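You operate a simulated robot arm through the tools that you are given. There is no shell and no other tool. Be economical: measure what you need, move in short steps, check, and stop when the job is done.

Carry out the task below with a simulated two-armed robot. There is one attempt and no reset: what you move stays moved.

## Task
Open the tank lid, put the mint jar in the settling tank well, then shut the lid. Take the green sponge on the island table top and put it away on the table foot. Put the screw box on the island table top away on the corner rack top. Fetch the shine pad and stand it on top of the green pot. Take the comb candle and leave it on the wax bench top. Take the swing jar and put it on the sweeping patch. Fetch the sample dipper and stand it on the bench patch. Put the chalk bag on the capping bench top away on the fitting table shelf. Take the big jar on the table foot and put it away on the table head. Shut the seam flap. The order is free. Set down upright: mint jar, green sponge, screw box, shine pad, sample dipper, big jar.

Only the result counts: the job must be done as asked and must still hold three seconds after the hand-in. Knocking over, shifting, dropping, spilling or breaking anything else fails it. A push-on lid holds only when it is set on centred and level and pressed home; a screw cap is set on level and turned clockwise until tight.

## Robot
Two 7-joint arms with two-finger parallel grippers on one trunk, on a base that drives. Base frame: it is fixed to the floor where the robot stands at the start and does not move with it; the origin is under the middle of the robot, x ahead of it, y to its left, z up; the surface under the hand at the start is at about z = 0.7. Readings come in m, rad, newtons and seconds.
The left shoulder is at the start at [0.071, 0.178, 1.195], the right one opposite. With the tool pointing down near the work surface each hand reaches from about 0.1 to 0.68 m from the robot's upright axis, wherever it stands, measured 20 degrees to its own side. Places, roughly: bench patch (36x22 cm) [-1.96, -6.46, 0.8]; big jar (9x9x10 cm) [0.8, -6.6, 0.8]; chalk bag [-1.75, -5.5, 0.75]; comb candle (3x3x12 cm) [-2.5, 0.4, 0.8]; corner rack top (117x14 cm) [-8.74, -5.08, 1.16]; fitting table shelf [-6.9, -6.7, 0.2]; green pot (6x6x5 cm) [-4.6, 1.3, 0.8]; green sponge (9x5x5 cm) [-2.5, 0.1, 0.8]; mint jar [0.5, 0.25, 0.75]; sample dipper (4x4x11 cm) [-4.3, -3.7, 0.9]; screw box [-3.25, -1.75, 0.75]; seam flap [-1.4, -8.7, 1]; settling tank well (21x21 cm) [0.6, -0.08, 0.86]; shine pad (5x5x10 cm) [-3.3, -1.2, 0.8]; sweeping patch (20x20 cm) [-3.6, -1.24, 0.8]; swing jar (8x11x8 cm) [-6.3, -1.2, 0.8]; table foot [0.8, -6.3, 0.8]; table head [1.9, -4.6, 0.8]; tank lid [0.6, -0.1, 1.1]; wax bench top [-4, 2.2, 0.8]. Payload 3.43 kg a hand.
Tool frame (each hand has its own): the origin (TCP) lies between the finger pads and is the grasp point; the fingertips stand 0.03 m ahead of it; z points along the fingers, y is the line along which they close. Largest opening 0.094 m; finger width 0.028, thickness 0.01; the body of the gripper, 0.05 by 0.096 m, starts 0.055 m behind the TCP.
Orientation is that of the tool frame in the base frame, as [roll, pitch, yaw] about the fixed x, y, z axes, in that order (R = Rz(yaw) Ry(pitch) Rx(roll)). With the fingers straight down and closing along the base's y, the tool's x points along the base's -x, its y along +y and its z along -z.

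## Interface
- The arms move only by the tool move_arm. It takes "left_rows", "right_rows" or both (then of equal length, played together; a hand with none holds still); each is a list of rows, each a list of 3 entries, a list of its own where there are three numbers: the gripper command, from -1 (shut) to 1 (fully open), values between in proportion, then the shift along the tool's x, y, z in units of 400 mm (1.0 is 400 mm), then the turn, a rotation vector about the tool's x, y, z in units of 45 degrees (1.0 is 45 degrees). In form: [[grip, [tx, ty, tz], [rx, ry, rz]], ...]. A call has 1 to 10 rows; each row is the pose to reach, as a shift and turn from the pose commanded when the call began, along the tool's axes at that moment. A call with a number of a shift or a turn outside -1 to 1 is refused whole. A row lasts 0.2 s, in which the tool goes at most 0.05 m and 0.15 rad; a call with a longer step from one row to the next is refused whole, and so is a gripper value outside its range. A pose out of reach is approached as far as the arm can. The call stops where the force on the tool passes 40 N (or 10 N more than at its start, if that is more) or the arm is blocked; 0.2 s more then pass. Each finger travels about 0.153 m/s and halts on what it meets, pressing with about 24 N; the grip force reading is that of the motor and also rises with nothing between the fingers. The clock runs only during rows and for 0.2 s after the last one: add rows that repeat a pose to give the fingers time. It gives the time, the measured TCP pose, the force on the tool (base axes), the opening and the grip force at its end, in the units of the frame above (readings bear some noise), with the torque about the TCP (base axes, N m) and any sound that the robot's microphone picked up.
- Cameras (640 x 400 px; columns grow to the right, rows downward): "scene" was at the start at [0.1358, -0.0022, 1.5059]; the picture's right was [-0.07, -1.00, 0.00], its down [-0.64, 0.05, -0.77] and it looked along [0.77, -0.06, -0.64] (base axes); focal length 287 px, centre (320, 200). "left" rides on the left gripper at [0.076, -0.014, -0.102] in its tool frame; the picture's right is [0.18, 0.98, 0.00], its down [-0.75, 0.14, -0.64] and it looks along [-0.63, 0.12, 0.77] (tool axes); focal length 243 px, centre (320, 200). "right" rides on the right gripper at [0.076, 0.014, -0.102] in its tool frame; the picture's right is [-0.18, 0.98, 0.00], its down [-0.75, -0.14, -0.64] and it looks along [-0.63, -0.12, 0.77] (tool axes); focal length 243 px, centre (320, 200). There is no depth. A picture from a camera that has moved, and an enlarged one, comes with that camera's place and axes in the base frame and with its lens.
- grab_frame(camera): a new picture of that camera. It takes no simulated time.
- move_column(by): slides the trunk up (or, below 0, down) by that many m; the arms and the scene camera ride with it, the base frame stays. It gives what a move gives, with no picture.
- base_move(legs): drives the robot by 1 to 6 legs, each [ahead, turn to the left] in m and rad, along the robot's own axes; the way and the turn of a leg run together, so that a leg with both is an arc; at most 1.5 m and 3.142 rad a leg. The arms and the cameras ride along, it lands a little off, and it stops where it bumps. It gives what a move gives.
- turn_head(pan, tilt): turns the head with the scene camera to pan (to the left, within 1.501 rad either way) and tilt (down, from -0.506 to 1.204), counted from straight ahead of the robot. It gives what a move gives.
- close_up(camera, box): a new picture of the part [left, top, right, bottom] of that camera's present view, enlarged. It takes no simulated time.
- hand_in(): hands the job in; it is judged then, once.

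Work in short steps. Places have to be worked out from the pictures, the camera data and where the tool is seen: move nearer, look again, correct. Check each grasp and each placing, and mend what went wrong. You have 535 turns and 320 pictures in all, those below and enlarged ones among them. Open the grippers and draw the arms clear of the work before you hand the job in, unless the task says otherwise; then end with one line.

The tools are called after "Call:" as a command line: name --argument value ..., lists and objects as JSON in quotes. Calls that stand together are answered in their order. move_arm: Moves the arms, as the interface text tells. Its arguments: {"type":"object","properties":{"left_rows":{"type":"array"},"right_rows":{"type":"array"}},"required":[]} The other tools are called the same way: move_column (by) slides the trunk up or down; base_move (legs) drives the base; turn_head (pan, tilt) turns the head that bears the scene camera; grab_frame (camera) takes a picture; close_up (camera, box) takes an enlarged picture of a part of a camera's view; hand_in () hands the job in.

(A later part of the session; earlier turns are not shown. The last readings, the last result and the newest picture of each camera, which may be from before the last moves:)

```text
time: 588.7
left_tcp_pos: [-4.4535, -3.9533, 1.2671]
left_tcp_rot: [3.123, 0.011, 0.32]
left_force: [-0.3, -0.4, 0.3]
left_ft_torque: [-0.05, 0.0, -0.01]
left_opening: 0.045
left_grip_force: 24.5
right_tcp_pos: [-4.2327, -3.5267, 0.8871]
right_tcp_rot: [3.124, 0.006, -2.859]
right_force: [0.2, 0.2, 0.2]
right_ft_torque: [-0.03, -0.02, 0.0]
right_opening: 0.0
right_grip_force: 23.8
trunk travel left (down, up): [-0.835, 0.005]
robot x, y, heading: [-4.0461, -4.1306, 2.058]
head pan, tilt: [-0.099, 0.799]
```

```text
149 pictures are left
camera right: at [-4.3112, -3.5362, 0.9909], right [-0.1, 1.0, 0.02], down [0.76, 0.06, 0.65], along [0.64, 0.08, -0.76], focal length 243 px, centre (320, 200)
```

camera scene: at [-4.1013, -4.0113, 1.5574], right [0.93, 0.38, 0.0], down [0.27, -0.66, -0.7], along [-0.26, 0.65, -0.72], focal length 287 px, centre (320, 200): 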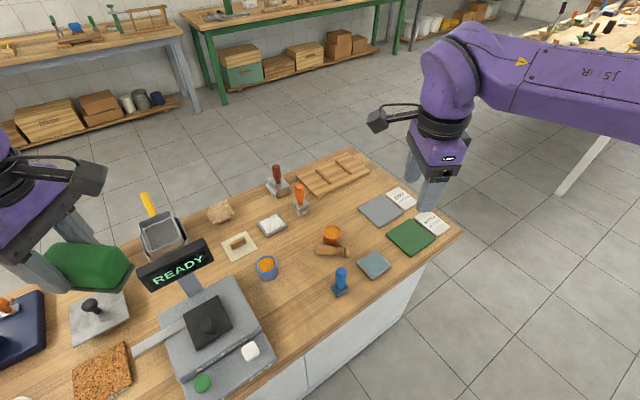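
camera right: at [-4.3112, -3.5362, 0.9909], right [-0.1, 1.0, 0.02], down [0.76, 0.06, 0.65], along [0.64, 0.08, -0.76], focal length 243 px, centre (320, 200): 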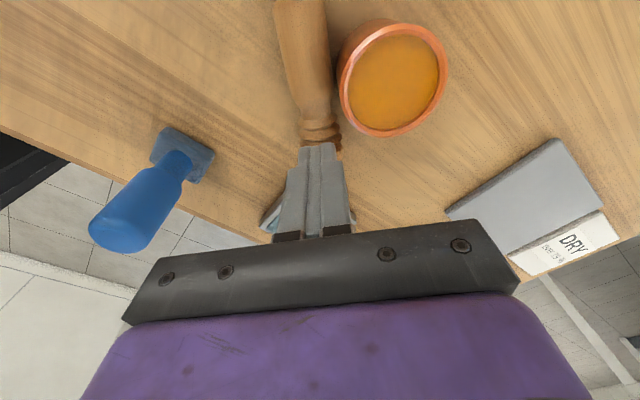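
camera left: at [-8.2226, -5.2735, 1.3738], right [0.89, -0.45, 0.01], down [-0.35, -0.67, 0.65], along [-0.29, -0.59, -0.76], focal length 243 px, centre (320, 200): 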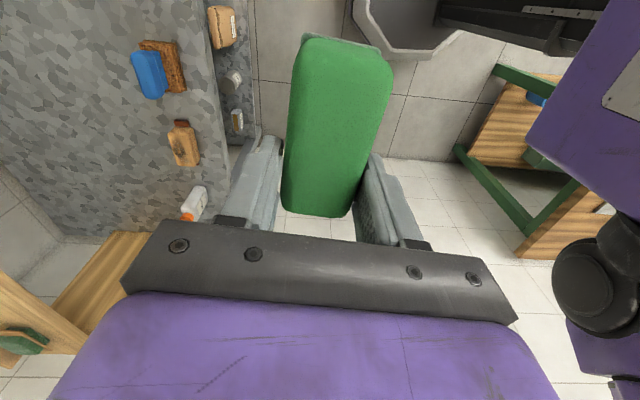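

Missed: the pot actually sits nearer the head end, so the handle end is the free one. I rise, move ~9.5 cm along the dipper to the handle end and look.

Call:
move_arm --right_rows '[[-0.9, [0, 0, -0.1], [0, 0, 0]], [-0.3, [0.08, -0.01, -0.14], [0, 0, 0]], [0.05, [0.16, -0.02, -0.14], [0, 0, 0]], [0.05, [0.235, -0.03, -0.14], [0, 0, 0]]]'

Call:
grab_frame --camera "right"

Call:
close_up --camera "scene" --box '[290, 200, 400, 295]'

```text
time: 589.7
left_tcp_pos: [-4.4545, -3.9548, 1.2674]
left_tcp_rot: [3.122, 0.01, 0.32]
left_force: [0.1, -0.6, -0.1]
left_ft_torque: [0.02, -0.02, 0.0]
left_opening: 0.0455
left_grip_force: 24.5
right_tcp_pos: [-4.3207, -3.5668, 0.9429]
right_tcp_rot: [3.126, 0.009, -2.86]
right_force: [0.2, -0.5, 0.6]
right_ft_torque: [0.02, -0.04, -0.02]
right_opening: 0.0493
right_grip_force: 0.0
trunk travel left (down, up): [-0.835, 0.005]
robot x, y, heading: [-4.047, -4.1332, 2.064]
head pan, tilt: [-0.099, 0.799]
```

```text
148 pictures are left
camera right: at [-4.3989, -3.5772, 1.0461], right [-0.1, 1.0, 0.02], down [0.76, 0.06, 0.65], along [0.64, 0.08, -0.76], focal length 243 px, centre (320, 200)
```

right: 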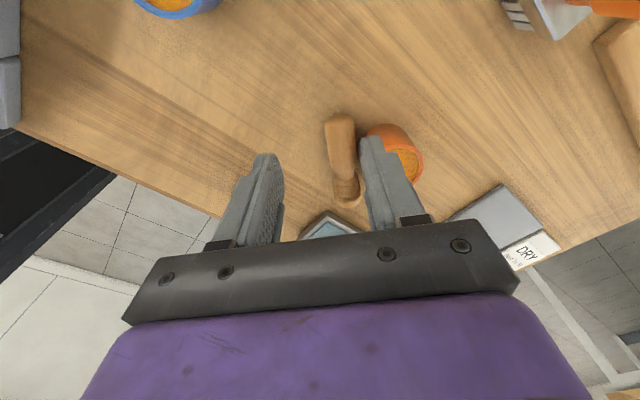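

```text
4.21 times, centred on (345, 248) of scene
camera zoom: at [-4.1023, -4.0124, 1.5574], right [0.93, 0.38, 0.0], down [0.27, -0.66, -0.7], along [-0.26, 0.65, -0.72], focal length 1210 px, centre (215, 0)
```

zoom: 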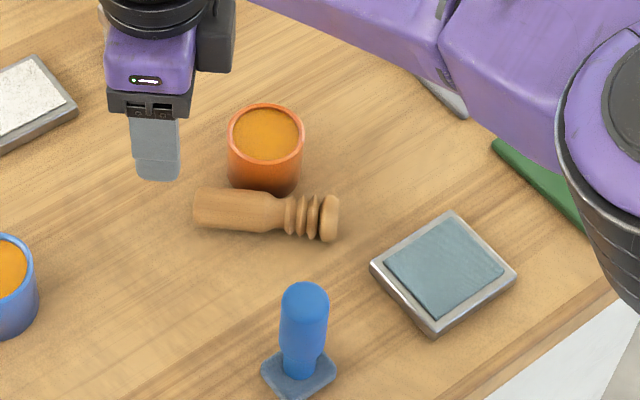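

The pot sits at mid-length, touching. I grip with the pads over just the last ~1.6 cm of the handle with a narrow opening.

Call:
move_arm --right_rows '[[-0.19, [0.005, 0.04, 0.0], [0, 0, 0]], [-0.19, [0.005, 0.04, 0.0], [0, 0, 0]], [-0.19, [0.005, 0.04, 0.08], [0, 0, 0]], [-0.19, [0.005, 0.04, 0.145], [0, 0, 0]]]'

Call:
grab_frame --camera "right"

```text
time: 590.7
left_tcp_pos: [-4.4536, -3.9532, 1.2677]
left_tcp_rot: [3.122, 0.012, 0.32]
left_force: [-0.4, 0.1, 0.3]
left_ft_torque: [-0.05, 0.01, -0.02]
left_opening: 0.0456
left_grip_force: 24.0
right_tcp_pos: [-4.3223, -3.5604, 0.8938]
right_tcp_rot: [3.124, 0.01, -2.859]
right_force: [0.4, -0.7, 0.0]
right_ft_torque: [-0.02, 0.01, -0.02]
right_opening: 0.038
right_grip_force: 0.1
right hand out of reach, approached as far as the arm can: row 3, 4
trunk travel left (down, up): [-0.835, 0.005]
robot x, y, heading: [-4.0468, -4.1361, 2.061]
head pan, tilt: [-0.099, 0.799]
```

```text
146 pictures are left
camera right: at [-4.3994, -3.5707, 0.9976], right [-0.1, 1.0, 0.02], down [0.76, 0.06, 0.65], along [0.64, 0.08, -0.76], focal length 243 px, centre (320, 200)
```

right: 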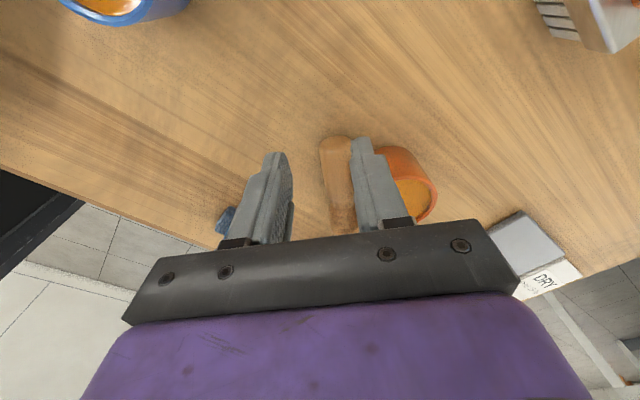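

The hand is at its reach limit here. I rise and shift the base 13 cm to a better stance (heading 2.35).

Call:
move_arm --right_rows '[[-0.19, [0, 0, -0.1], [0, 0, 0]], [-0.19, [0, 0, -0.22], [0, 0, 0]], [-0.19, [0, -0.1, -0.27], [0, 0, 0]], [-0.19, [0, -0.2, -0.32], [0, 0, 0]]]'

Call:
base_move --legs '[[0, -0.86], [0.133, 0], [0, 1.15]]'

Call:
move_arm --right_rows '[[-0.19, [0, 0, 0], [0, 0, 0.15]], [-0.19, [0, 0, 0], [0, 0, 0.3]], [-0.19, [0, 0, 0], [0, 0, 0.37]]]'

Call:
grab_frame --camera "right"

```text
time: 591.7
left_tcp_pos: [-4.4555, -3.9549, 1.2675]
left_tcp_rot: [3.122, 0.01, 0.322]
left_force: [0.4, 1.2, -0.5]
left_ft_torque: [0.0, 0.0, 0.01]
left_opening: 0.0455
left_grip_force: 24.2
right_tcp_pos: [-4.3568, -3.5754, 1.003]
right_tcp_rot: [3.125, 0.008, -2.859]
right_force: [-1.1, 0.1, 0.0]
right_ft_torque: [-0.01, -0.05, -0.02]
right_opening: 0.0381
right_grip_force: 0.2
right hand out of reach, approached as far as the arm can: row 1, 2, 3, 4
trunk travel left (down, up): [-0.835, 0.005]
robot x, y, heading: [-4.0485, -4.1343, 2.062]
head pan, tilt: [-0.099, 0.799]
```

```text
time: 592.7
left_tcp_pos: [-4.442, -3.9283, 1.2658]
left_tcp_rot: [3.122, 0.013, 0.257]
left_force: [-0.5, 0.9, -0.2]
left_ft_torque: [-0.01, 0.0, 0.0]
left_opening: 0.0453
left_grip_force: 24.1
right_tcp_pos: [-4.3206, -3.5547, 1.0022]
right_tcp_rot: [3.126, 0.009, -2.923]
right_force: [0.0, 0.8, -0.7]
right_ft_torque: [-0.04, 0.01, 0.01]
right_opening: 0.0382
right_grip_force: 0.1
trunk travel left (down, up): [-0.835, 0.005]
robot x, y, heading: [-4.0434, -4.1338, 2.0]
head pan, tilt: [-0.099, 0.799]
stopped in leg 1: the robot was blocked; the commanded pose is now the measured one
```

```text
time: 593.5
left_tcp_pos: [-4.4422, -3.927, 1.2679]
left_tcp_rot: [3.121, 0.013, 0.256]
left_force: [0.2, -0.7, -0.3]
left_ft_torque: [0.02, 0.02, -0.03]
left_opening: 0.0454
left_grip_force: 23.7
right_tcp_pos: [-4.3195, -3.5541, 1.0024]
right_tcp_rot: [3.126, 0.003, 3.068]
right_force: [0.7, -0.4, 0.3]
right_ft_torque: [0.01, 0.01, 0.0]
right_opening: 0.0382
right_grip_force: 0.0
trunk travel left (down, up): [-0.835, 0.005]
robot x, y, heading: [-4.0488, -4.1354, 1.997]
head pan, tilt: [-0.099, 0.799]
```

```text
145 pictures are left
camera right: at [-4.395, -3.537, 1.1056], right [0.26, 0.97, 0.02], down [0.74, -0.21, 0.64], along [0.62, -0.15, -0.77], focal length 243 px, centre (320, 200)
```

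right: 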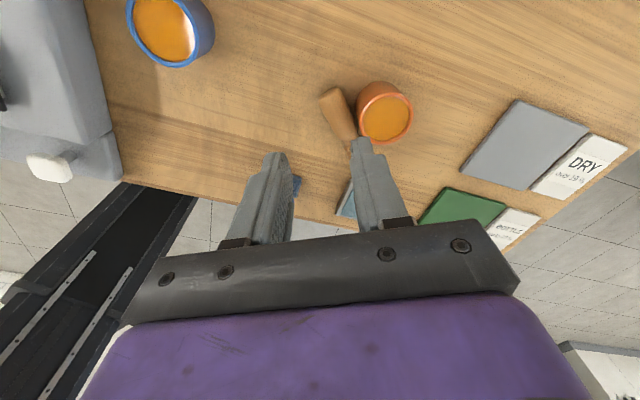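

Turning right is blocked by the bench. I back off, shift 0.25 m along the bench and approach squarely (heading ≈2.45).

Call:
base_move --legs '[[-0.25, 0], [0, -0.95], [0.25, 0], [0, 1.4], [0.2, 0]]'

Call:
grab_frame --camera "scene"

Call:
grab_frame --camera "right"

```text
time: 595.9
left_tcp_pos: [-4.3206, -4.1341, 1.2672]
left_tcp_rot: [3.121, 0.013, 0.185]
left_force: [-0.1, -0.2, 0.2]
left_ft_torque: [0.01, -0.02, -0.01]
left_opening: 0.0452
left_grip_force: 24.2
right_tcp_pos: [-4.1711, -3.7718, 1.0024]
right_tcp_rot: [3.125, 0.005, 2.999]
right_force: [0.2, -0.1, -0.1]
right_ft_torque: [-0.02, -0.01, 0.03]
right_opening: 0.038
right_grip_force: 0.0
trunk travel left (down, up): [-0.835, 0.005]
robot x, y, heading: [-3.9404, -4.3652, 1.925]
head pan, tilt: [-0.099, 0.799]
stopped in leg 2: the robot was blocked; the commanded pose is now the measured one
```

```text
144 pictures are left
camera scene: at [-3.9795, -4.2397, 1.5573], right [0.97, 0.25, 0.0], down [0.18, -0.69, -0.7], along [-0.18, 0.67, -0.72], focal length 287 px, centre (320, 200)
```

scene: 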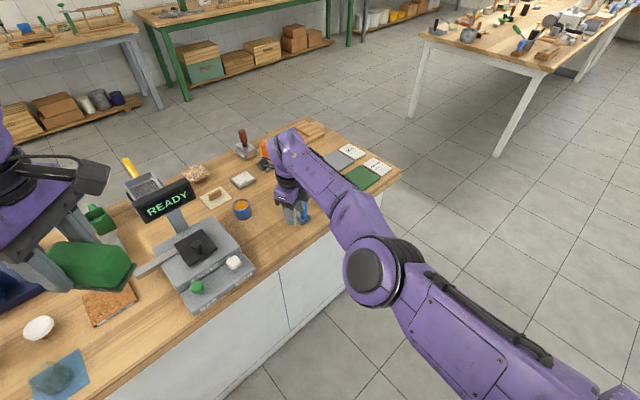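

```text
143 pictures are left
camera right: at [-4.246, -3.7481, 1.1057], right [0.32, 0.95, 0.02], down [0.72, -0.26, 0.64], along [0.61, -0.2, -0.77], focal length 243 px, centre (320, 200)
```

right: 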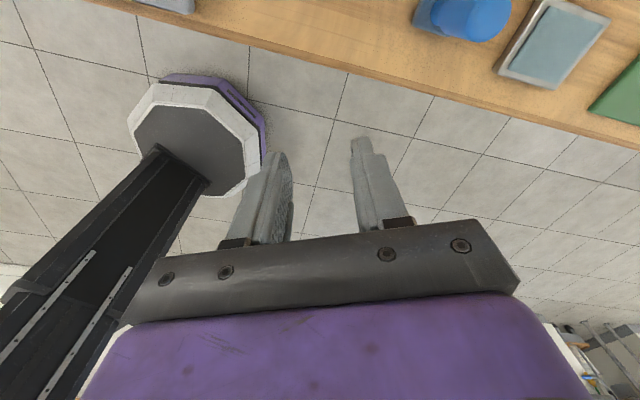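

The base turn was blocked again; the right hand is very near the blue stamp. I raise the right hand and check.

Call:
move_arm --right_rows '[[-0.19, [0, 0, -0.1], [0, 0, 0]], [-0.19, [0, 0, -0.22], [0, 0, 0]], [-0.19, [0, 0, -0.34], [0, 0, 0]], [-0.19, [0, 0, -0.46], [0, 0, 0]]]'

Call:
turn_head --pan 0.6 --tilt 0.9

Call:
grab_frame --camera "scene"

Call:
close_up --camera "right" --box '[200, 0, 640, 200]'

```text
time: 596.9
left_tcp_pos: [-4.3195, -4.1358, 1.2677]
left_tcp_rot: [3.121, 0.012, 0.187]
left_force: [-0.3, 0.1, -0.3]
left_ft_torque: [0.03, -0.05, 0.03]
left_opening: 0.0455
left_grip_force: 24.0
right_tcp_pos: [-4.1696, -3.7822, 1.1891]
right_tcp_rot: [3.125, 0.004, 2.998]
right_force: [-0.6, -0.8, 0.7]
right_ft_torque: [-0.01, -0.01, 0.02]
right_opening: 0.038
right_grip_force: 0.0
right hand out of reach, approached as far as the arm can: row 4
trunk travel left (down, up): [-0.835, 0.005]
robot x, y, heading: [-3.9404, -4.3715, 1.929]
head pan, tilt: [-0.099, 0.799]
```

```text
time: 598.0
left_tcp_pos: [-4.3202, -4.1333, 1.2663]
left_tcp_rot: [3.12, 0.013, 0.185]
left_force: [-0.4, -0.1, 0.3]
left_ft_torque: [0.02, 0.0, -0.02]
left_opening: 0.0455
left_grip_force: 24.3
right_tcp_pos: [-4.1691, -3.7796, 1.1875]
right_tcp_rot: [3.126, 0.003, 2.995]
right_force: [0.1, 0.4, 0.8]
right_ft_torque: [0.0, -0.01, 0.01]
right_opening: 0.0385
right_grip_force: 0.0
trunk travel left (down, up): [-0.835, 0.005]
robot x, y, heading: [-3.9445, -4.3673, 1.928]
head pan, tilt: [0.6, 0.901]
```

```text
142 pictures are left
camera scene: at [-4.0201, -4.2742, 1.5494], right [0.58, 0.82, 0.0], down [0.64, -0.45, -0.62], along [-0.51, 0.36, -0.78], focal length 287 px, centre (320, 200)
```

scene: 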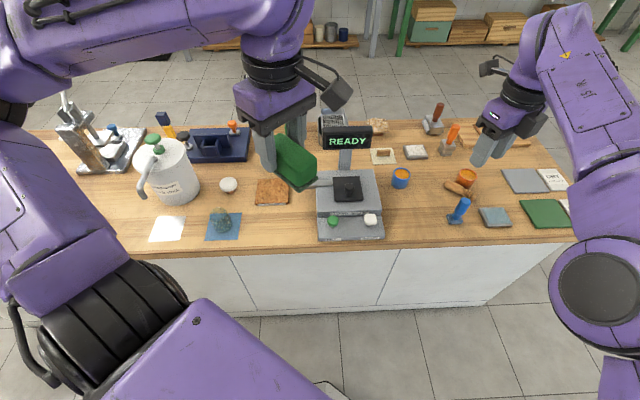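

```text
1.45 times, centred on (420, 100) of right
camera zoom: at [-4.2436, -3.7563, 1.2907], right [0.32, 0.95, 0.02], down [0.72, -0.26, 0.64], along [0.61, -0.2, -0.77], focal length 353 px, centre (174, 346)
```

zoom: 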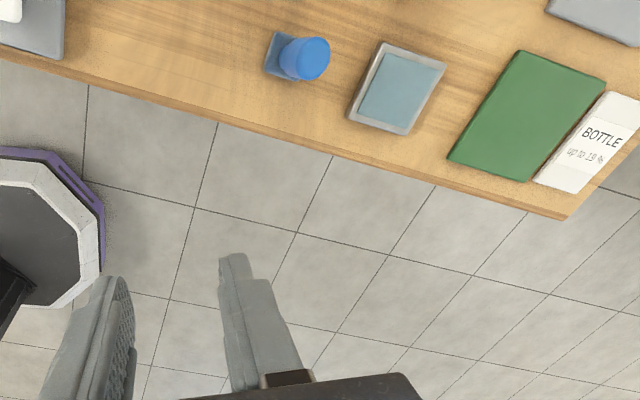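

The stamp still stands. I retry the shift with the right hand raised.

Call:
base_move --legs '[[-0.15, 0], [0, -0.87]]'

```text
time: 601.6
left_tcp_pos: [-3.9625, -4.0716, 1.2667]
left_tcp_rot: [3.119, 0.011, -0.667]
left_force: [0.1, -0.1, -0.8]
left_ft_torque: [0.0, 0.03, 0.0]
left_opening: 0.0454
left_grip_force: 24.1
right_tcp_pos: [-3.5955, -3.9518, 1.188]
right_tcp_rot: [3.126, 0.003, 2.145]
right_force: [0.4, -0.1, 0.2]
right_ft_torque: [-0.01, -0.01, 0.01]
right_opening: 0.0381
right_grip_force: 0.2
trunk travel left (down, up): [-0.835, 0.005]
robot x, y, heading: [-3.887, -4.5114, 1.075]
head pan, tilt: [0.6, 0.901]
```

That worked. I continue: drive 0.45, turn left to face the dipper, and move in.

Call:
base_move --legs '[[0.45, 0], [0, 1.375], [0.3, 0]]'

Call:
turn_head --pan 0.0 --tilt 0.85

Call:
grab_frame --camera "right"

Call:
grab_frame --camera "scene"

```text
time: 609.4
left_tcp_pos: [-4.3408, -3.9057, 1.2683]
left_tcp_rot: [3.123, 0.01, 0.705]
left_force: [0.2, -0.1, 0.2]
left_ft_torque: [-0.03, 0.03, -0.01]
left_opening: 0.0454
left_grip_force: 23.9
right_tcp_pos: [-4.3851, -3.522, 1.1882]
right_tcp_rot: [3.125, 0.003, -2.767]
right_force: [0.6, 0.3, -0.4]
right_ft_torque: [-0.04, 0.0, 0.03]
right_opening: 0.038
right_grip_force: 0.1
trunk travel left (down, up): [-0.835, 0.005]
robot x, y, heading: [-3.8943, -3.9213, 2.447]
head pan, tilt: [0.6, 0.901]
```

```text
time: 610.4
left_tcp_pos: [-4.342, -3.9054, 1.2681]
left_tcp_rot: [3.124, 0.013, 0.703]
left_force: [0.5, -0.7, 0.4]
left_ft_torque: [0.0, 0.02, 0.0]
left_opening: 0.0453
left_grip_force: 23.7
right_tcp_pos: [-4.3871, -3.5229, 1.1883]
right_tcp_rot: [3.125, 0.003, -2.768]
right_force: [-0.3, 1.0, 0.9]
right_ft_torque: [0.02, 0.02, 0.02]
right_opening: 0.0379
right_grip_force: 0.1
trunk travel left (down, up): [-0.835, 0.005]
robot x, y, heading: [-3.9007, -3.9189, 2.444]
head pan, tilt: [0.0, 0.85]
```

```text
140 pictures are left
camera right: at [-4.4633, -3.5389, 1.2915], right [-0.19, 0.98, 0.02], down [0.75, 0.13, 0.64], along [0.63, 0.13, -0.77], focal length 243 px, centre (320, 200)
```

right: 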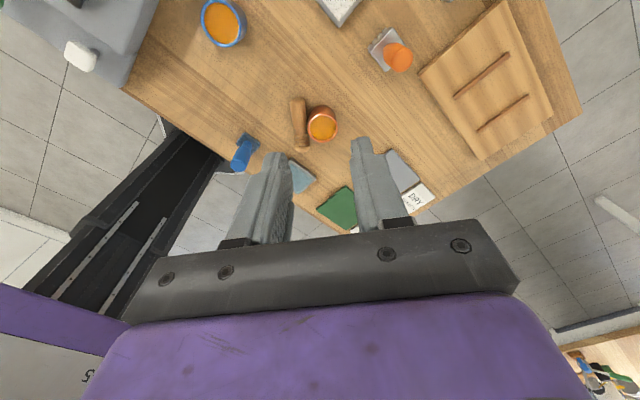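

```text
139 pictures are left
camera scene: at [-3.9959, -3.8354, 1.5533], right [0.64, 0.77, 0.0], down [0.58, -0.48, -0.66], along [-0.51, 0.42, -0.75], focal length 287 px, centre (320, 200)
```

scene: 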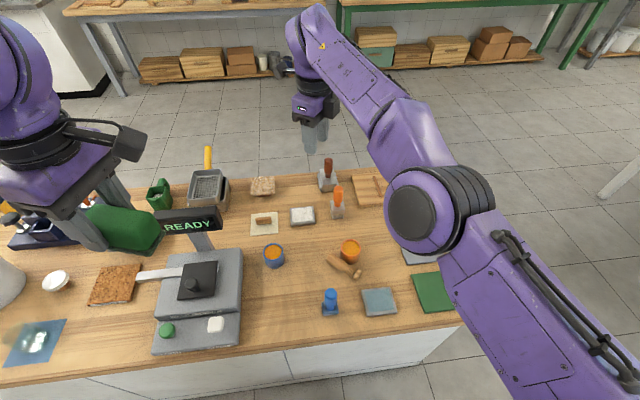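

Good stance now: handle end at ≈(-4.288,-3.567). I move above it and down to z≈0.98.

Call:
move_arm --right_rows '[[-0.1, [-0.07, -0.065, 0.0], [0, 0, 0.087]], [-0.1, [-0.14, -0.13, 0.0], [0, 0, 0.087]], [-0.1, [-0.206, -0.194, 0.05], [0, 0, 0.087]], [-0.1, [-0.206, -0.194, 0.17], [0, 0, 0.087]], [-0.1, [-0.206, -0.194, 0.29], [0, 0, 0.087]], [-0.1, [-0.206, -0.194, 0.41], [0, 0, 0.087]], [-0.1, [-0.206, -0.194, 0.52], [0, 0, 0.087]]]'

Call:
close_up --camera "right" --box '[220, 20, 460, 200]'

```text
time: 612.0
left_tcp_pos: [-4.3425, -3.9041, 1.2656]
left_tcp_rot: [3.12, 0.01, 0.703]
left_force: [-1.0, 0.0, -0.6]
left_ft_torque: [-0.02, -0.01, 0.01]
left_opening: 0.045
left_grip_force: 23.8
right_tcp_pos: [-4.3917, -3.5252, 0.9619]
right_tcp_rot: [3.125, 0.002, -2.836]
right_force: [0.1, 0.7, 0.0]
right_ft_torque: [-0.03, 0.01, 0.01]
right_opening: 0.0422
right_grip_force: 0.0
right hand out of reach, approached as far as the arm can: row 1, 2, 3, 4, 5, 6, 7
trunk travel left (down, up): [-0.835, 0.005]
robot x, y, heading: [-3.897, -3.92, 2.442]
head pan, tilt: [0.0, 0.85]
```

```text
2.22 times, centred on (340, 110) of right
camera zoom: at [-4.4675, -3.5366, 1.0648], right [-0.12, 0.99, 0.02], down [0.76, 0.08, 0.64], along [0.64, 0.09, -0.77], focal length 539 px, centre (276, 400)
```

zoom: 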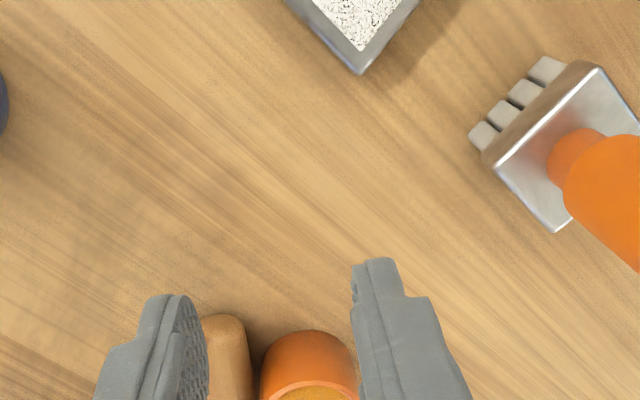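

Further clockwise is beyond a joint limit. New plan: with closed fingers I push the handle end away from the pot (toward me), which also turns the dipper to a graspable direction. I raise and turn the hand.

Call:
move_arm --right_rows '[[-0.5, [0, 0, -0.1], [0, 0, 0]], [-1, [0, 0, -0.22], [0, 0, -0.1]], [-1, [0, 0, -0.34], [0, 0, -0.28]], [-1, [0, 0, -0.38], [0, 0, -0.46]], [-1, [0, 0, -0.38], [0, 0, -0.64]], [-1, [0, 0, -0.38], [0, 0, -0.82]], [-1, [0, 0, -0.38], [0, 0, -1]]]'

Call:
move_arm --right_rows '[[-1, [0, 0, 0], [0, 0, -0.18]], [-1, [0, 0, 0], [0, 0, -0.36]], [-1, [0, 0, 0], [0, 0, -0.54]], [-1, [0, 0, 0], [0, 0, -0.72]], [-1, [0, 0, 0], [0, 0, -0.9]], [-1, [0, 0, 0], [0, 0, -1]]]'

Call:
grab_frame --camera "right"

```text
time: 613.6
left_tcp_pos: [-4.3425, -3.9044, 1.2665]
left_tcp_rot: [3.12, 0.01, 0.702]
left_force: [0.9, -1.0, 0.0]
left_ft_torque: [0.04, 0.0, -0.02]
left_opening: 0.0455
left_grip_force: 24.1
right_tcp_pos: [-4.3955, -3.5222, 1.1167]
right_tcp_rot: [3.133, 0.013, -2.047]
right_force: [0.6, 0.2, 0.0]
right_ft_torque: [0.0, -0.02, 0.0]
right_opening: 0.0
right_grip_force: 24.1
right hand out of reach, approached as far as the arm can: row 1, 2, 3, 4, 5, 6, 7
trunk travel left (down, up): [-0.835, 0.005]
robot x, y, heading: [-3.9, -3.9188, 2.444]
head pan, tilt: [0.0, 0.85]
```

```text
time: 615.0
left_tcp_pos: [-4.3422, -3.9044, 1.267]
left_tcp_rot: [3.12, 0.012, 0.702]
left_force: [-0.1, -0.1, -0.2]
left_ft_torque: [-0.02, 0.01, 0.01]
left_opening: 0.0457
left_grip_force: 23.5
right_tcp_pos: [-4.3958, -3.521, 1.1188]
right_tcp_rot: [-3.137, 0.018, -1.264]
right_force: [-0.1, 0.3, 0.6]
right_ft_torque: [-0.01, -0.04, 0.01]
right_opening: 0.0
right_grip_force: 24.0
trunk travel left (down, up): [-0.835, 0.005]
robot x, y, heading: [-3.9023, -3.9173, 2.45]
head pan, tilt: [0.0, 0.85]
```

```text
137 pictures are left
camera right: at [-4.3858, -3.5999, 1.2205], right [-0.99, -0.12, 0.0], down [-0.09, 0.75, 0.66], along [-0.08, 0.65, -0.76], focal length 243 px, centre (320, 200)
```

right: 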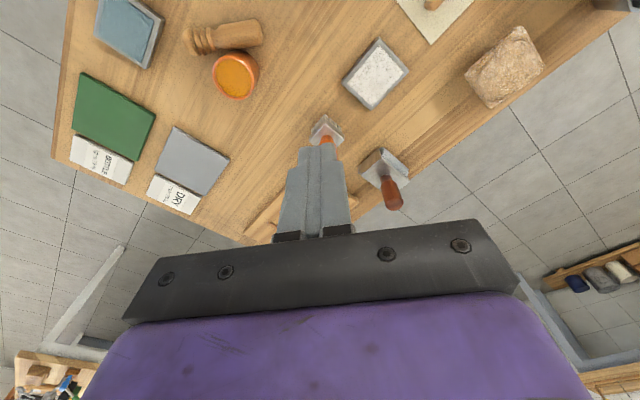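

Using wrist-camera coordinates the handle end is ≈(-4.322,-3.552). I move the closed fingers beside it on the pot side and lower to 0.95.

Call:
move_arm --right_rows '[[-1, [0.026, -0.075, 0], [0, 0, 0]], [-1, [0.052, -0.1485, 0.02], [0, 0, 0]], [-1, [0.052, -0.1485, 0.14], [0, 0, 0]], [-1, [0.052, -0.1485, 0.26], [0, 0, 0]], [-1, [0.052, -0.1485, 0.38], [0, 0, 0]], [-1, [0.052, -0.1485, 0.44], [0, 0, 0]]]'

Call:
close_up --camera "right" --box '[180, 40, 420, 220]'

```text
time: 616.4
left_tcp_pos: [-4.3424, -3.9074, 1.2683]
left_tcp_rot: [3.121, 0.01, 0.704]
left_force: [-0.6, -0.3, -0.5]
left_ft_torque: [0.02, -0.01, 0.03]
left_opening: 0.0453
left_grip_force: 24.4
right_tcp_pos: [-4.3781, -3.5054, 0.9371]
right_tcp_rot: [-3.139, 0.018, -1.266]
right_force: [-0.8, -0.7, -0.2]
right_ft_torque: [0.02, 0.0, 0.0]
right_opening: 0.0002
right_grip_force: 24.1
right hand out of reach, approached as far as the arm can: row 1, 2, 3, 4, 5, 6
trunk travel left (down, up): [-0.835, 0.005]
robot x, y, heading: [-3.9013, -3.9222, 2.446]
head pan, tilt: [0.0, 0.85]
```

```text
2.22 times, centred on (300, 130) of right
camera zoom: at [-4.3695, -3.5841, 1.0388], right [-0.99, -0.12, 0.0], down [-0.09, 0.75, 0.66], along [-0.08, 0.65, -0.76], focal length 539 px, centre (364, 356)
```

zoom: 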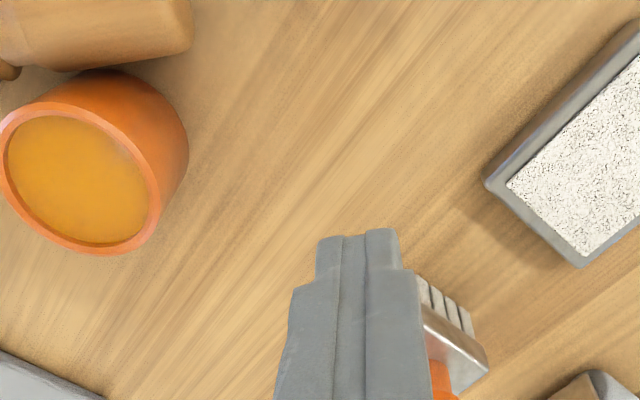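

The arm is in an awkward elbow posture. I raise, retract toward the body with standard yaw to reset it.

Call:
move_arm --right_rows '[[-1, [0, 0, -0.12], [0, 0, 0]], [-1, [0, 0, -0.24], [0, 0, 0]], [-1, [0.02, -0.05, -0.34], [0, 0, 0]], [-1, [0.06, -0.14, -0.4], [0, 0, -0.1]], [-1, [0.12, -0.24, -0.4], [0, 0, -0.25]], [-1, [0.18, -0.34, -0.4], [0, 0, -0.4]], [-1, [0.24, -0.44, -0.4], [0, 0, -0.55]], [-1, [0.3, -0.54, -0.4], [0, 0, -0.7]], [-1, [0.36, -0.62, -0.4], [0, 0, -0.727]], [-1, [0.415, -0.665, -0.4], [0, 0, -0.727]]]'

Call:
grab_frame --camera "scene"

```text
time: 618.6
left_tcp_pos: [-4.3414, -3.9122, 1.2673]
left_tcp_rot: [3.128, 0.01, 0.704]
left_force: [0.1, -0.2, 0.2]
left_ft_torque: [0.06, 0.06, 0.01]
left_opening: 0.0451
left_grip_force: 24.6
right_tcp_pos: [-4.0764, -3.5915, 1.0945]
right_tcp_rot: [-3.131, 0.019, -0.694]
right_force: [0.9, -1.0, -0.6]
right_ft_torque: [0.08, 0.08, 0.02]
right_opening: 0.0
right_grip_force: 24.0
right hand out of reach, approached as far as the arm can: row 1, 2, 3, 4, 5, 6
trunk travel left (down, up): [-0.835, 0.005]
robot x, y, heading: [-3.8997, -3.9189, 2.443]
head pan, tilt: [0.0, 0.85]
```

```text
135 pictures are left
camera scene: at [-3.9948, -3.8437, 1.5539], right [0.64, 0.77, 0.0], down [0.58, -0.48, -0.66], along [-0.51, 0.43, -0.75], focal length 287 px, centre (320, 200)
```

scene: 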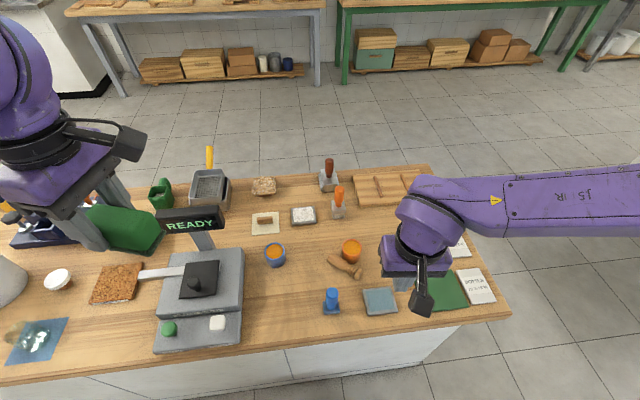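

I realise this bench is at 0.80, not 0.85 — that's why the first grip caught only the top and slipped. With corrected heights, I bring the closed fingers beside the handle end on the pot side (yaw −77°).

Call:
move_arm --right_rows '[[-1, [-0.09, 0.04, 0], [0, 0, 0.13]], [-1, [-0.18, 0.08, 0], [0, 0, 0.27]], [-1, [-0.27, 0.12, 0], [0, 0, 0.41]], [-1, [-0.36, 0.16, 0], [0, 0, 0.55]], [-1, [-0.45, 0.19, 0], [0, 0, 0.69]], [-1, [-0.53, 0.22, 0], [0, 0, 0.821]], [-1, [-0.595, 0.2455, 0.03], [0, 0, 0.821]], [-1, [-0.595, 0.2455, 0.14], [0, 0, 0.821]], [-1, [-0.595, 0.2455, 0.26], [0, 0, 0.821]], [-1, [-0.595, 0.2455, 0.38], [0, 0, 0.821]]]'

Call:
grab_frame --camera "right"

```text
time: 620.8
left_tcp_pos: [-4.3435, -3.9037, 1.2674]
left_tcp_rot: [3.122, 0.01, 0.702]
left_force: [0.1, 0.0, 0.0]
left_ft_torque: [-0.02, -0.02, 0.05]
left_opening: 0.0453
left_grip_force: 24.1
right_tcp_pos: [-4.3232, -3.507, 0.9441]
right_tcp_rot: [-3.14, 0.019, -1.338]
right_force: [-0.9, 0.8, -0.5]
right_ft_torque: [0.02, 0.0, -0.02]
right_opening: 0.0
right_grip_force: 24.2
trunk travel left (down, up): [-0.835, 0.005]
robot x, y, heading: [-3.8981, -3.9233, 2.449]
head pan, tilt: [0.0, 0.85]
```

```text
134 pictures are left
camera right: at [-4.319, -3.5874, 1.0461], right [-1.0, -0.05, 0.0], down [-0.03, 0.75, 0.66], along [-0.03, 0.65, -0.76], focal length 243 px, centre (320, 200)
```

right: 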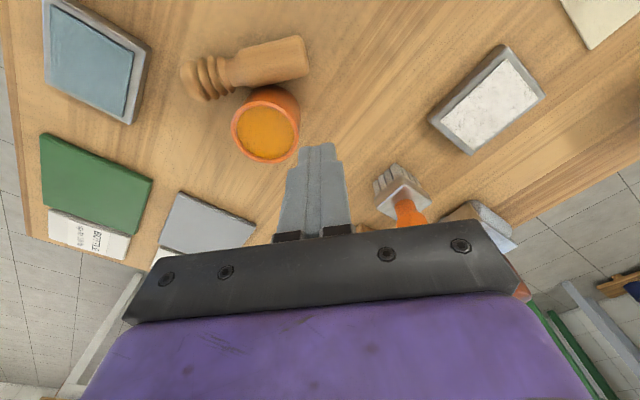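

Reached: handle end is 4 cm toward me, the pot clears the fingers by ~1 cm. I lower to the table and push the handle end 6 cm toward me.

Call:
move_arm --right_rows '[[-1, [0, -0.008, 0.1], [0, 0, 0]], [-1, [0, -0.008, 0.2], [0, 0, 0]], [-1, [0, -0.008, 0.262], [0, 0, 0]], [-1, [0.03, -0.008, 0.262], [0, 0, 0]], [-1, [0.06, -0.012, 0.262], [0, 0, 0]], [-1, [0.09, -0.02, 0.262], [0, 0, 0]], [-1, [0.12, -0.03, 0.262], [0, 0, 0]], [-1, [0.15, -0.045, 0.262], [0, 0, 0]]]'

Call:
move_arm --right_rows '[[-1, [-0.02, 0, 0], [0, 0, 0]], [-1, [-0.02, 0, -0.1], [0, 0, 0]], [-1, [-0.02, 0, -0.22], [0, 0, 0]], [-1, [-0.02, 0, -0.34], [0, 0, 0]], [-1, [-0.02, 0, -0.46], [0, 0, 0]]]'

Call:
grab_frame --camera "right"

```text
time: 622.6
left_tcp_pos: [-4.3419, -3.9053, 1.268]
left_tcp_rot: [3.123, 0.012, 0.705]
left_force: [-0.4, 0.0, -0.7]
left_ft_torque: [0.03, -0.02, -0.01]
left_opening: 0.0454
left_grip_force: 23.9
right_tcp_pos: [-4.2895, -3.5603, 0.8396]
right_tcp_rot: [-3.14, 0.018, -1.34]
right_force: [0.0, -0.3, 0.0]
right_ft_torque: [0.0, 0.01, -0.01]
right_opening: 0.0001
right_grip_force: 23.8
trunk travel left (down, up): [-0.835, 0.005]
robot x, y, heading: [-3.8985, -3.92, 2.446]
head pan, tilt: [0.0, 0.85]
```

```text
time: 623.8
left_tcp_pos: [-4.342, -3.9058, 1.2667]
left_tcp_rot: [3.123, 0.013, 0.703]
left_force: [-0.6, 0.7, -0.1]
left_ft_torque: [0.0, 0.03, -0.04]
left_opening: 0.0453
left_grip_force: 23.9
right_tcp_pos: [-4.29, -3.5563, 1.0235]
right_tcp_rot: [-3.14, 0.017, -1.34]
right_force: [0.1, -0.1, 1.1]
right_ft_torque: [-0.03, 0.03, 0.01]
right_opening: 0.0
right_grip_force: 24.1
trunk travel left (down, up): [-0.835, 0.005]
robot x, y, heading: [-3.8993, -3.9229, 2.445]
head pan, tilt: [0.0, 0.85]
```

```text
133 pictures are left
camera right: at [-4.2861, -3.6357, 1.1259], right [-1.0, -0.05, 0.0], down [-0.03, 0.76, 0.65], along [-0.03, 0.65, -0.76], focal length 243 px, centre (320, 200)
```

right: 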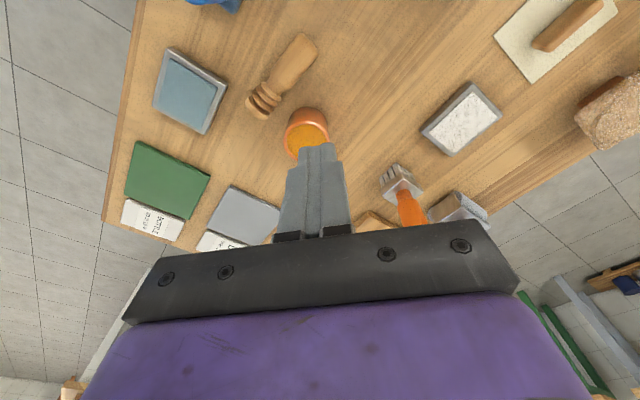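

The dipper swung free of the pot, now pointing at −129°, which suits the hand. I rotate the hand to align and centre over its handle.

Call:
move_arm --right_rows '[[-0.1, [0.01, -0.02, 0], [0, 0, 0.18]], [0, [0.02, -0.04, 0], [0, 0, 0.36]], [0, [0.03, -0.06, 0], [0, 0, 0.54]], [0, [0.045, -0.088, 0], [0, 0, 0.72]], [0, [0.045, -0.088, 0], [0, 0, 0.9]], [0, [0.045, -0.088, 0], [0, 0, 1]]]'

Call:
move_arm --right_rows '[[0, [0, 0, 0.1], [0, 0, 0.152]], [0, [0, 0, 0.2], [0, 0, 0.152]]]'

Call:
grab_frame --camera "right"

```text
time: 625.2
left_tcp_pos: [-4.342, -3.9048, 1.266]
left_tcp_rot: [3.121, 0.013, 0.703]
left_force: [0.5, 0.2, 0.6]
left_ft_torque: [0.05, -0.01, 0.01]
left_opening: 0.0455
left_grip_force: 23.6
right_tcp_pos: [-4.253, -3.5647, 1.0215]
right_tcp_rot: [3.133, 0.012, -2.127]
right_force: [0.5, 0.0, -0.1]
right_ft_torque: [-0.01, 0.0, 0.0]
right_opening: 0.0471
right_grip_force: 0.1
trunk travel left (down, up): [-0.835, 0.005]
robot x, y, heading: [-3.8933, -3.9229, 2.443]
head pan, tilt: [0.0, 0.85]
```

```text
time: 625.8
left_tcp_pos: [-4.3433, -3.9052, 1.267]
left_tcp_rot: [3.119, 0.011, 0.703]
left_force: [0.1, 0.2, 0.0]
left_ft_torque: [0.0, -0.02, 0.03]
left_opening: 0.0454
left_grip_force: 24.3
right_tcp_pos: [-4.2532, -3.5634, 0.9427]
right_tcp_rot: [3.129, 0.011, -2.246]
right_force: [-0.5, 0.7, -0.3]
right_ft_torque: [0.04, 0.01, 0.0]
right_opening: 0.0472
right_grip_force: 0.0
trunk travel left (down, up): [-0.835, 0.005]
robot x, y, heading: [-3.8928, -3.9235, 2.443]
head pan, tilt: [0.0, 0.85]
```

```text
132 pictures are left
camera right: at [-4.3127, -3.6168, 1.0451], right [-0.65, 0.76, 0.01], down [0.58, 0.49, 0.65], along [0.48, 0.43, -0.76], focal length 243 px, centre (320, 200)
```

right: 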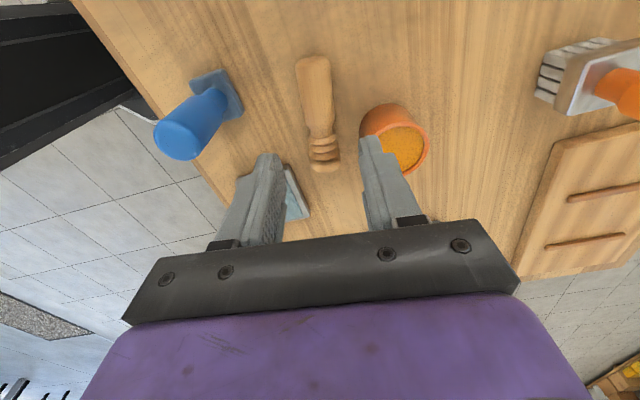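

Centred on the handle ~7 cm from the head's end. I descend to the bench level and grip.

Call:
move_arm --right_rows '[[-0.05, [0, -0.005, 0.1], [0, 0, 0]], [-0.05, [0, -0.005, 0.2], [0, 0, 0]], [-0.05, [0, -0.005, 0.262], [0, 0, 0]], [-0.5, [0, -0.005, 0.262], [0, 0, 0]], [-1, [0, -0.005, 0.262], [0, 0, 0]], [-1, [0, -0.005, 0.262], [0, 0, 0]]]'

Call:
move_arm --right_rows '[[-1, [0, 0, -0.05], [0, 0, 0]], [-1, [0, 0, -0.15], [0, 0, 0]], [-1, [0, 0, -0.27], [0, 0, 0]]]'

Call:
grab_frame --camera "right"

```text
time: 627.2
left_tcp_pos: [-4.3428, -3.9047, 1.2683]
left_tcp_rot: [3.121, 0.011, 0.705]
left_force: [0.7, 0.2, -0.1]
left_ft_torque: [-0.01, 0.03, -0.01]
left_opening: 0.0453
left_grip_force: 24.6
right_tcp_pos: [-4.2522, -3.5623, 0.8364]
right_tcp_rot: [3.128, 0.01, -2.244]
right_force: [-0.3, 0.5, 1.2]
right_ft_torque: [0.03, 0.01, -0.01]
right_opening: 0.027
right_grip_force: 23.9
trunk travel left (down, up): [-0.835, 0.005]
robot x, y, heading: [-3.8979, -3.918, 2.445]
head pan, tilt: [0.0, 0.85]
```

```text
time: 628.0
left_tcp_pos: [-4.3416, -3.905, 1.2676]
left_tcp_rot: [3.123, 0.012, 0.704]
left_force: [0.1, -0.4, 0.0]
left_ft_torque: [-0.01, 0.0, 0.01]
left_opening: 0.0455
left_grip_force: 23.8
right_tcp_pos: [-4.249, -3.5643, 0.9458]
right_tcp_rot: [3.129, 0.011, -2.247]
right_force: [0.4, -0.2, -0.6]
right_ft_torque: [0.01, 0.02, 0.0]
right_opening: 0.0267
right_grip_force: 24.4
trunk travel left (down, up): [-0.835, 0.005]
robot x, y, heading: [-3.8953, -3.9208, 2.445]
head pan, tilt: [0.0, 0.85]
```

```text
131 pictures are left
camera right: at [-4.3078, -3.6178, 1.0492], right [-0.65, 0.76, 0.01], down [0.58, 0.49, 0.65], along [0.48, 0.43, -0.76], focal length 243 px, centre (320, 200)
```

right: 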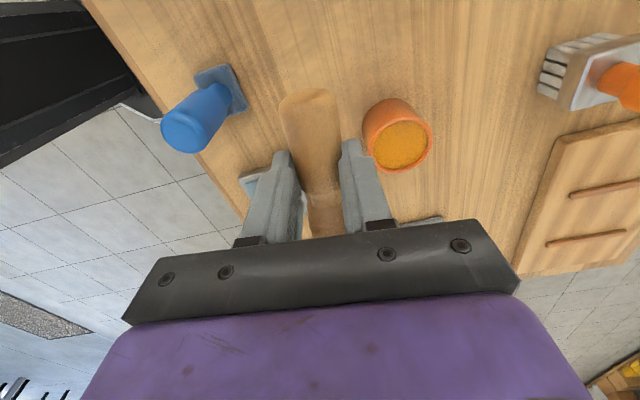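

Firm grip on the handle. I lift, back off from the bench, and rotate the hand 90° so the dipper stands upright (head down).

Call:
move_arm --right_rows '[[-1, [0, 0, -0.12], [0, 0, 0]], [-1, [0, 0, -0.24], [0, 0, 0]], [-1, [0, -0.05, -0.36], [0, 0, 0]], [-1, [0, -0.12, -0.42], [0, 0, 0]]]'

Call:
base_move --legs '[[-0.5, 0]]'

Call:
move_arm --right_rows '[[-1, [0, -0.05, 0], [0, 0.18, 0]], [-1, [0, -0.1, 0], [0, 0.36, 0]], [-1, [0, -0.15, 0], [0, 0.54, 0]], [-1, [0, -0.2, 0], [0, 0.72, 0]], [-1, [0, -0.2, 0], [0, 0.9, 0]], [-1, [0, -0.2, 0], [0, 1, 0]]]'

Call:
move_arm --right_rows '[[-1, [0, 0, 0], [0, 0.18, 0]], [-1, [0, 0, 0], [0, 0.36, 0]], [-1, [0, 0, 0], [0, 0.54, 0]], [-1, [0, 0, 0], [0, 0.72, 0]], [-1, [0, 0, 0], [0, 0.9, 0]], [-1, [0, 0, 0], [0, 1, 0]]]'

Call:
grab_frame --camera "scene"

```text
refused: row 3 steps farther than a row can; nothing moved
```

```text
time: 630.9
left_tcp_pos: [-3.9575, -4.226, 1.2669]
left_tcp_rot: [3.12, 0.012, 0.706]
left_force: [-0.3, 0.0, -1.2]
left_ft_torque: [0.04, 0.02, 0.03]
left_opening: 0.0456
left_grip_force: 24.0
right_tcp_pos: [-3.8649, -3.8865, 0.9439]
right_tcp_rot: [3.13, 0.014, -2.241]
right_force: [0.0, 0.9, -1.1]
right_ft_torque: [0.01, -0.01, -0.04]
right_opening: 0.0267
right_grip_force: 23.6
trunk travel left (down, up): [-0.835, 0.005]
robot x, y, heading: [-3.5118, -4.2432, 2.448]
head pan, tilt: [0.0, 0.85]
```

```text
time: 632.3
left_tcp_pos: [-3.9565, -4.2274, 1.267]
left_tcp_rot: [3.12, 0.011, 0.707]
left_force: [0.0, -0.3, -0.5]
left_ft_torque: [0.0, 0.0, 0.01]
left_opening: 0.0456
left_grip_force: 23.5
right_tcp_pos: [-3.8016, -3.9364, 0.945]
right_tcp_rot: [3.122, -0.776, -2.231]
right_force: [-0.1, -0.1, -0.1]
right_ft_torque: [0.01, 0.0, 0.0]
right_opening: 0.0268
right_grip_force: 24.1
trunk travel left (down, up): [-0.835, 0.005]
robot x, y, heading: [-3.5116, -4.2453, 2.444]
head pan, tilt: [0.0, 0.85]
```

```text
time: 633.7
left_tcp_pos: [-3.9566, -4.227, 1.2669]
left_tcp_rot: [3.122, 0.013, 0.703]
left_force: [0.1, -0.2, 0.0]
left_ft_torque: [0.0, -0.02, 0.01]
left_opening: 0.0454
left_grip_force: 23.7
right_tcp_pos: [-3.8029, -3.9363, 0.946]
right_tcp_rot: [2.212, -1.556, -1.313]
right_force: [0.0, -1.2, -0.1]
right_ft_torque: [0.03, -0.03, 0.02]
right_opening: 0.0264
right_grip_force: 24.0
trunk travel left (down, up): [-0.835, 0.005]
robot x, y, heading: [-3.5119, -4.2414, 2.447]
head pan, tilt: [0.0, 0.85]
```

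```text
130 pictures are left
camera scene: at [-3.6103, -4.1571, 1.5533], right [0.64, 0.77, 0.0], down [0.58, -0.48, -0.66], along [-0.51, 0.42, -0.75], focal length 287 px, centre (320, 200)
```

scene: 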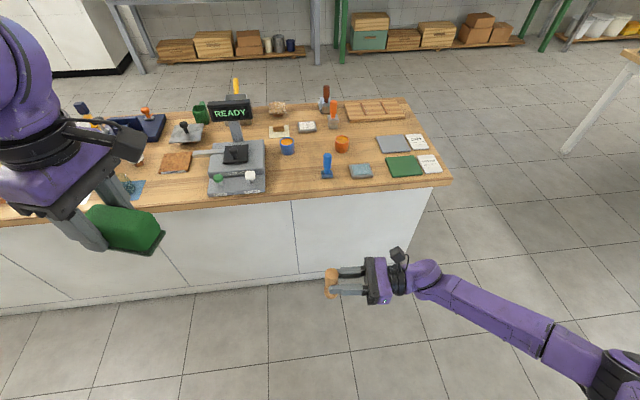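

Call:
close_up --camera "scene" --box '[300, 240, 440, 320]'

```text
4.57 times, centred on (370, 280) of scene
camera zoom: at [-3.6103, -4.1571, 1.5533], right [0.64, 0.77, 0.0], down [0.58, -0.48, -0.66], along [-0.51, 0.42, -0.75], focal length 1314 px, centre (91, -166)
```

zoom: 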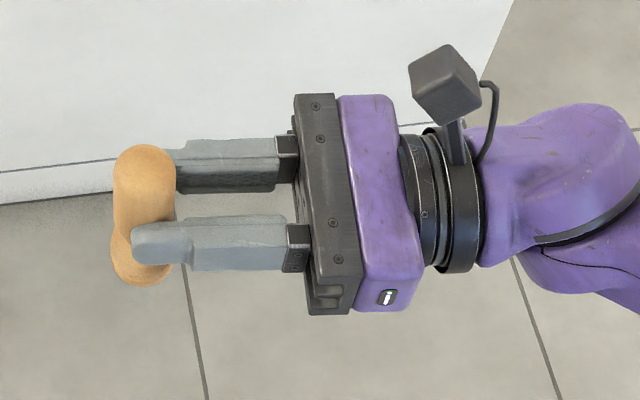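

The dipper is upright, head down. The capping bench and patch lie beyond the doorway (behind that wall), so I drive out through the door.

Call:
base_move --legs '[[0, -2.035], [0.83, 0], [0.83, 0], [0, -0.97], [1.0, 0], [0.8, 0]]'

Call:
turn_head --pan -0.5 --tilt 0.3

Call:
grab_frame --camera "scene"

```text
time: 658.2
left_tcp_pos: [-0.0388, -4.5362, 1.2678]
left_tcp_rot: [3.121, 0.013, -2.321]
left_force: [-0.8, 0.0, -0.3]
left_ft_torque: [0.01, -0.03, -0.02]
left_opening: 0.0452
left_grip_force: 23.8
right_tcp_pos: [-0.1583, -4.8431, 0.9451]
right_tcp_rot: [2.301, -1.553, 1.856]
right_force: [0.5, -0.1, -1.3]
right_ft_torque: [-0.01, 0.05, 0.01]
right_opening: 0.0269
right_grip_force: 24.1
trunk travel left (down, up): [-0.835, 0.005]
robot x, y, heading: [-0.478, -4.5752, -0.575]
head pan, tilt: [0.0, 0.85]
```

```text
time: 659.2
left_tcp_pos: [-0.0368, -4.5354, 1.2671]
left_tcp_rot: [3.121, 0.012, -2.321]
left_force: [0.7, 0.5, -0.2]
left_ft_torque: [-0.01, 0.02, -0.01]
left_opening: 0.0455
left_grip_force: 23.9
right_tcp_pos: [-0.1566, -4.8439, 0.9462]
right_tcp_rot: [2.315, -1.554, 1.843]
right_force: [-0.2, 0.0, -0.5]
right_ft_torque: [0.02, 0.03, -0.02]
right_opening: 0.0268
right_grip_force: 24.4
trunk travel left (down, up): [-0.835, 0.005]
robot x, y, heading: [-0.484, -4.5741, -0.579]
head pan, tilt: [-0.499, 0.3]
```

```text
128 pictures are left
camera scene: at [-0.3951, -4.6801, 1.6016], right [-0.88, -0.47, 0.0], down [-0.14, 0.26, -0.95], along [0.45, -0.84, -0.3], focal length 287 px, centre (320, 200)
```

scene: 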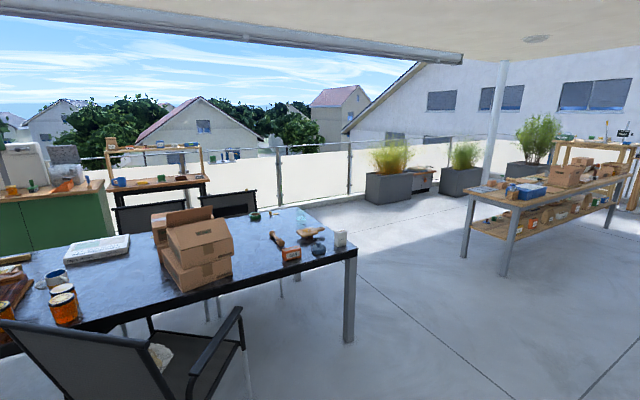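

We're on the terrace: the black table ahead-left; the capping bench should be to the right. I turn the head right.

Call:
turn_head --pan -1.45 --tilt 0.35

Call:
grab_frame --camera "scene"

```text
time: 660.4
left_tcp_pos: [-0.0388, -4.5373, 1.2675]
left_tcp_rot: [3.121, 0.012, -2.322]
left_force: [0.7, -0.5, -0.1]
left_ft_torque: [0.0, 0.0, -0.01]
left_opening: 0.0455
left_grip_force: 24.0
right_tcp_pos: [-0.1578, -4.8429, 0.9448]
right_tcp_rot: [2.319, -1.552, 1.836]
right_force: [-0.1, 0.6, -0.6]
right_ft_torque: [-0.03, 0.02, 0.04]
right_opening: 0.0268
right_grip_force: 23.8
trunk travel left (down, up): [-0.835, 0.005]
robot x, y, heading: [-0.4806, -4.5753, -0.579]
head pan, tilt: [-1.45, 0.351]
```

```text
127 pictures are left
camera scene: at [-0.4803, -4.6817, 1.597], right [-0.9, 0.44, 0.0], down [0.15, 0.31, -0.94], along [-0.41, -0.84, -0.34], focal length 287 px, centre (320, 200)
```

scene: 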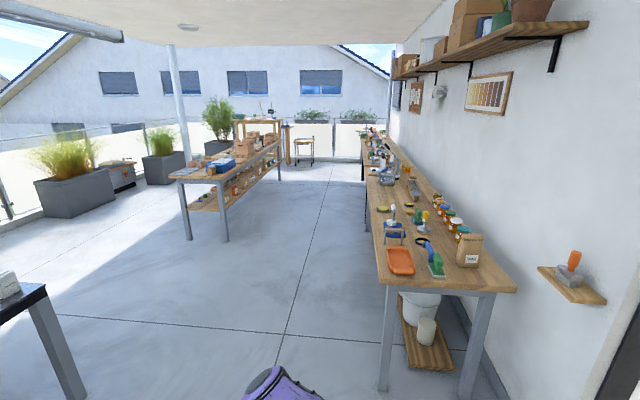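

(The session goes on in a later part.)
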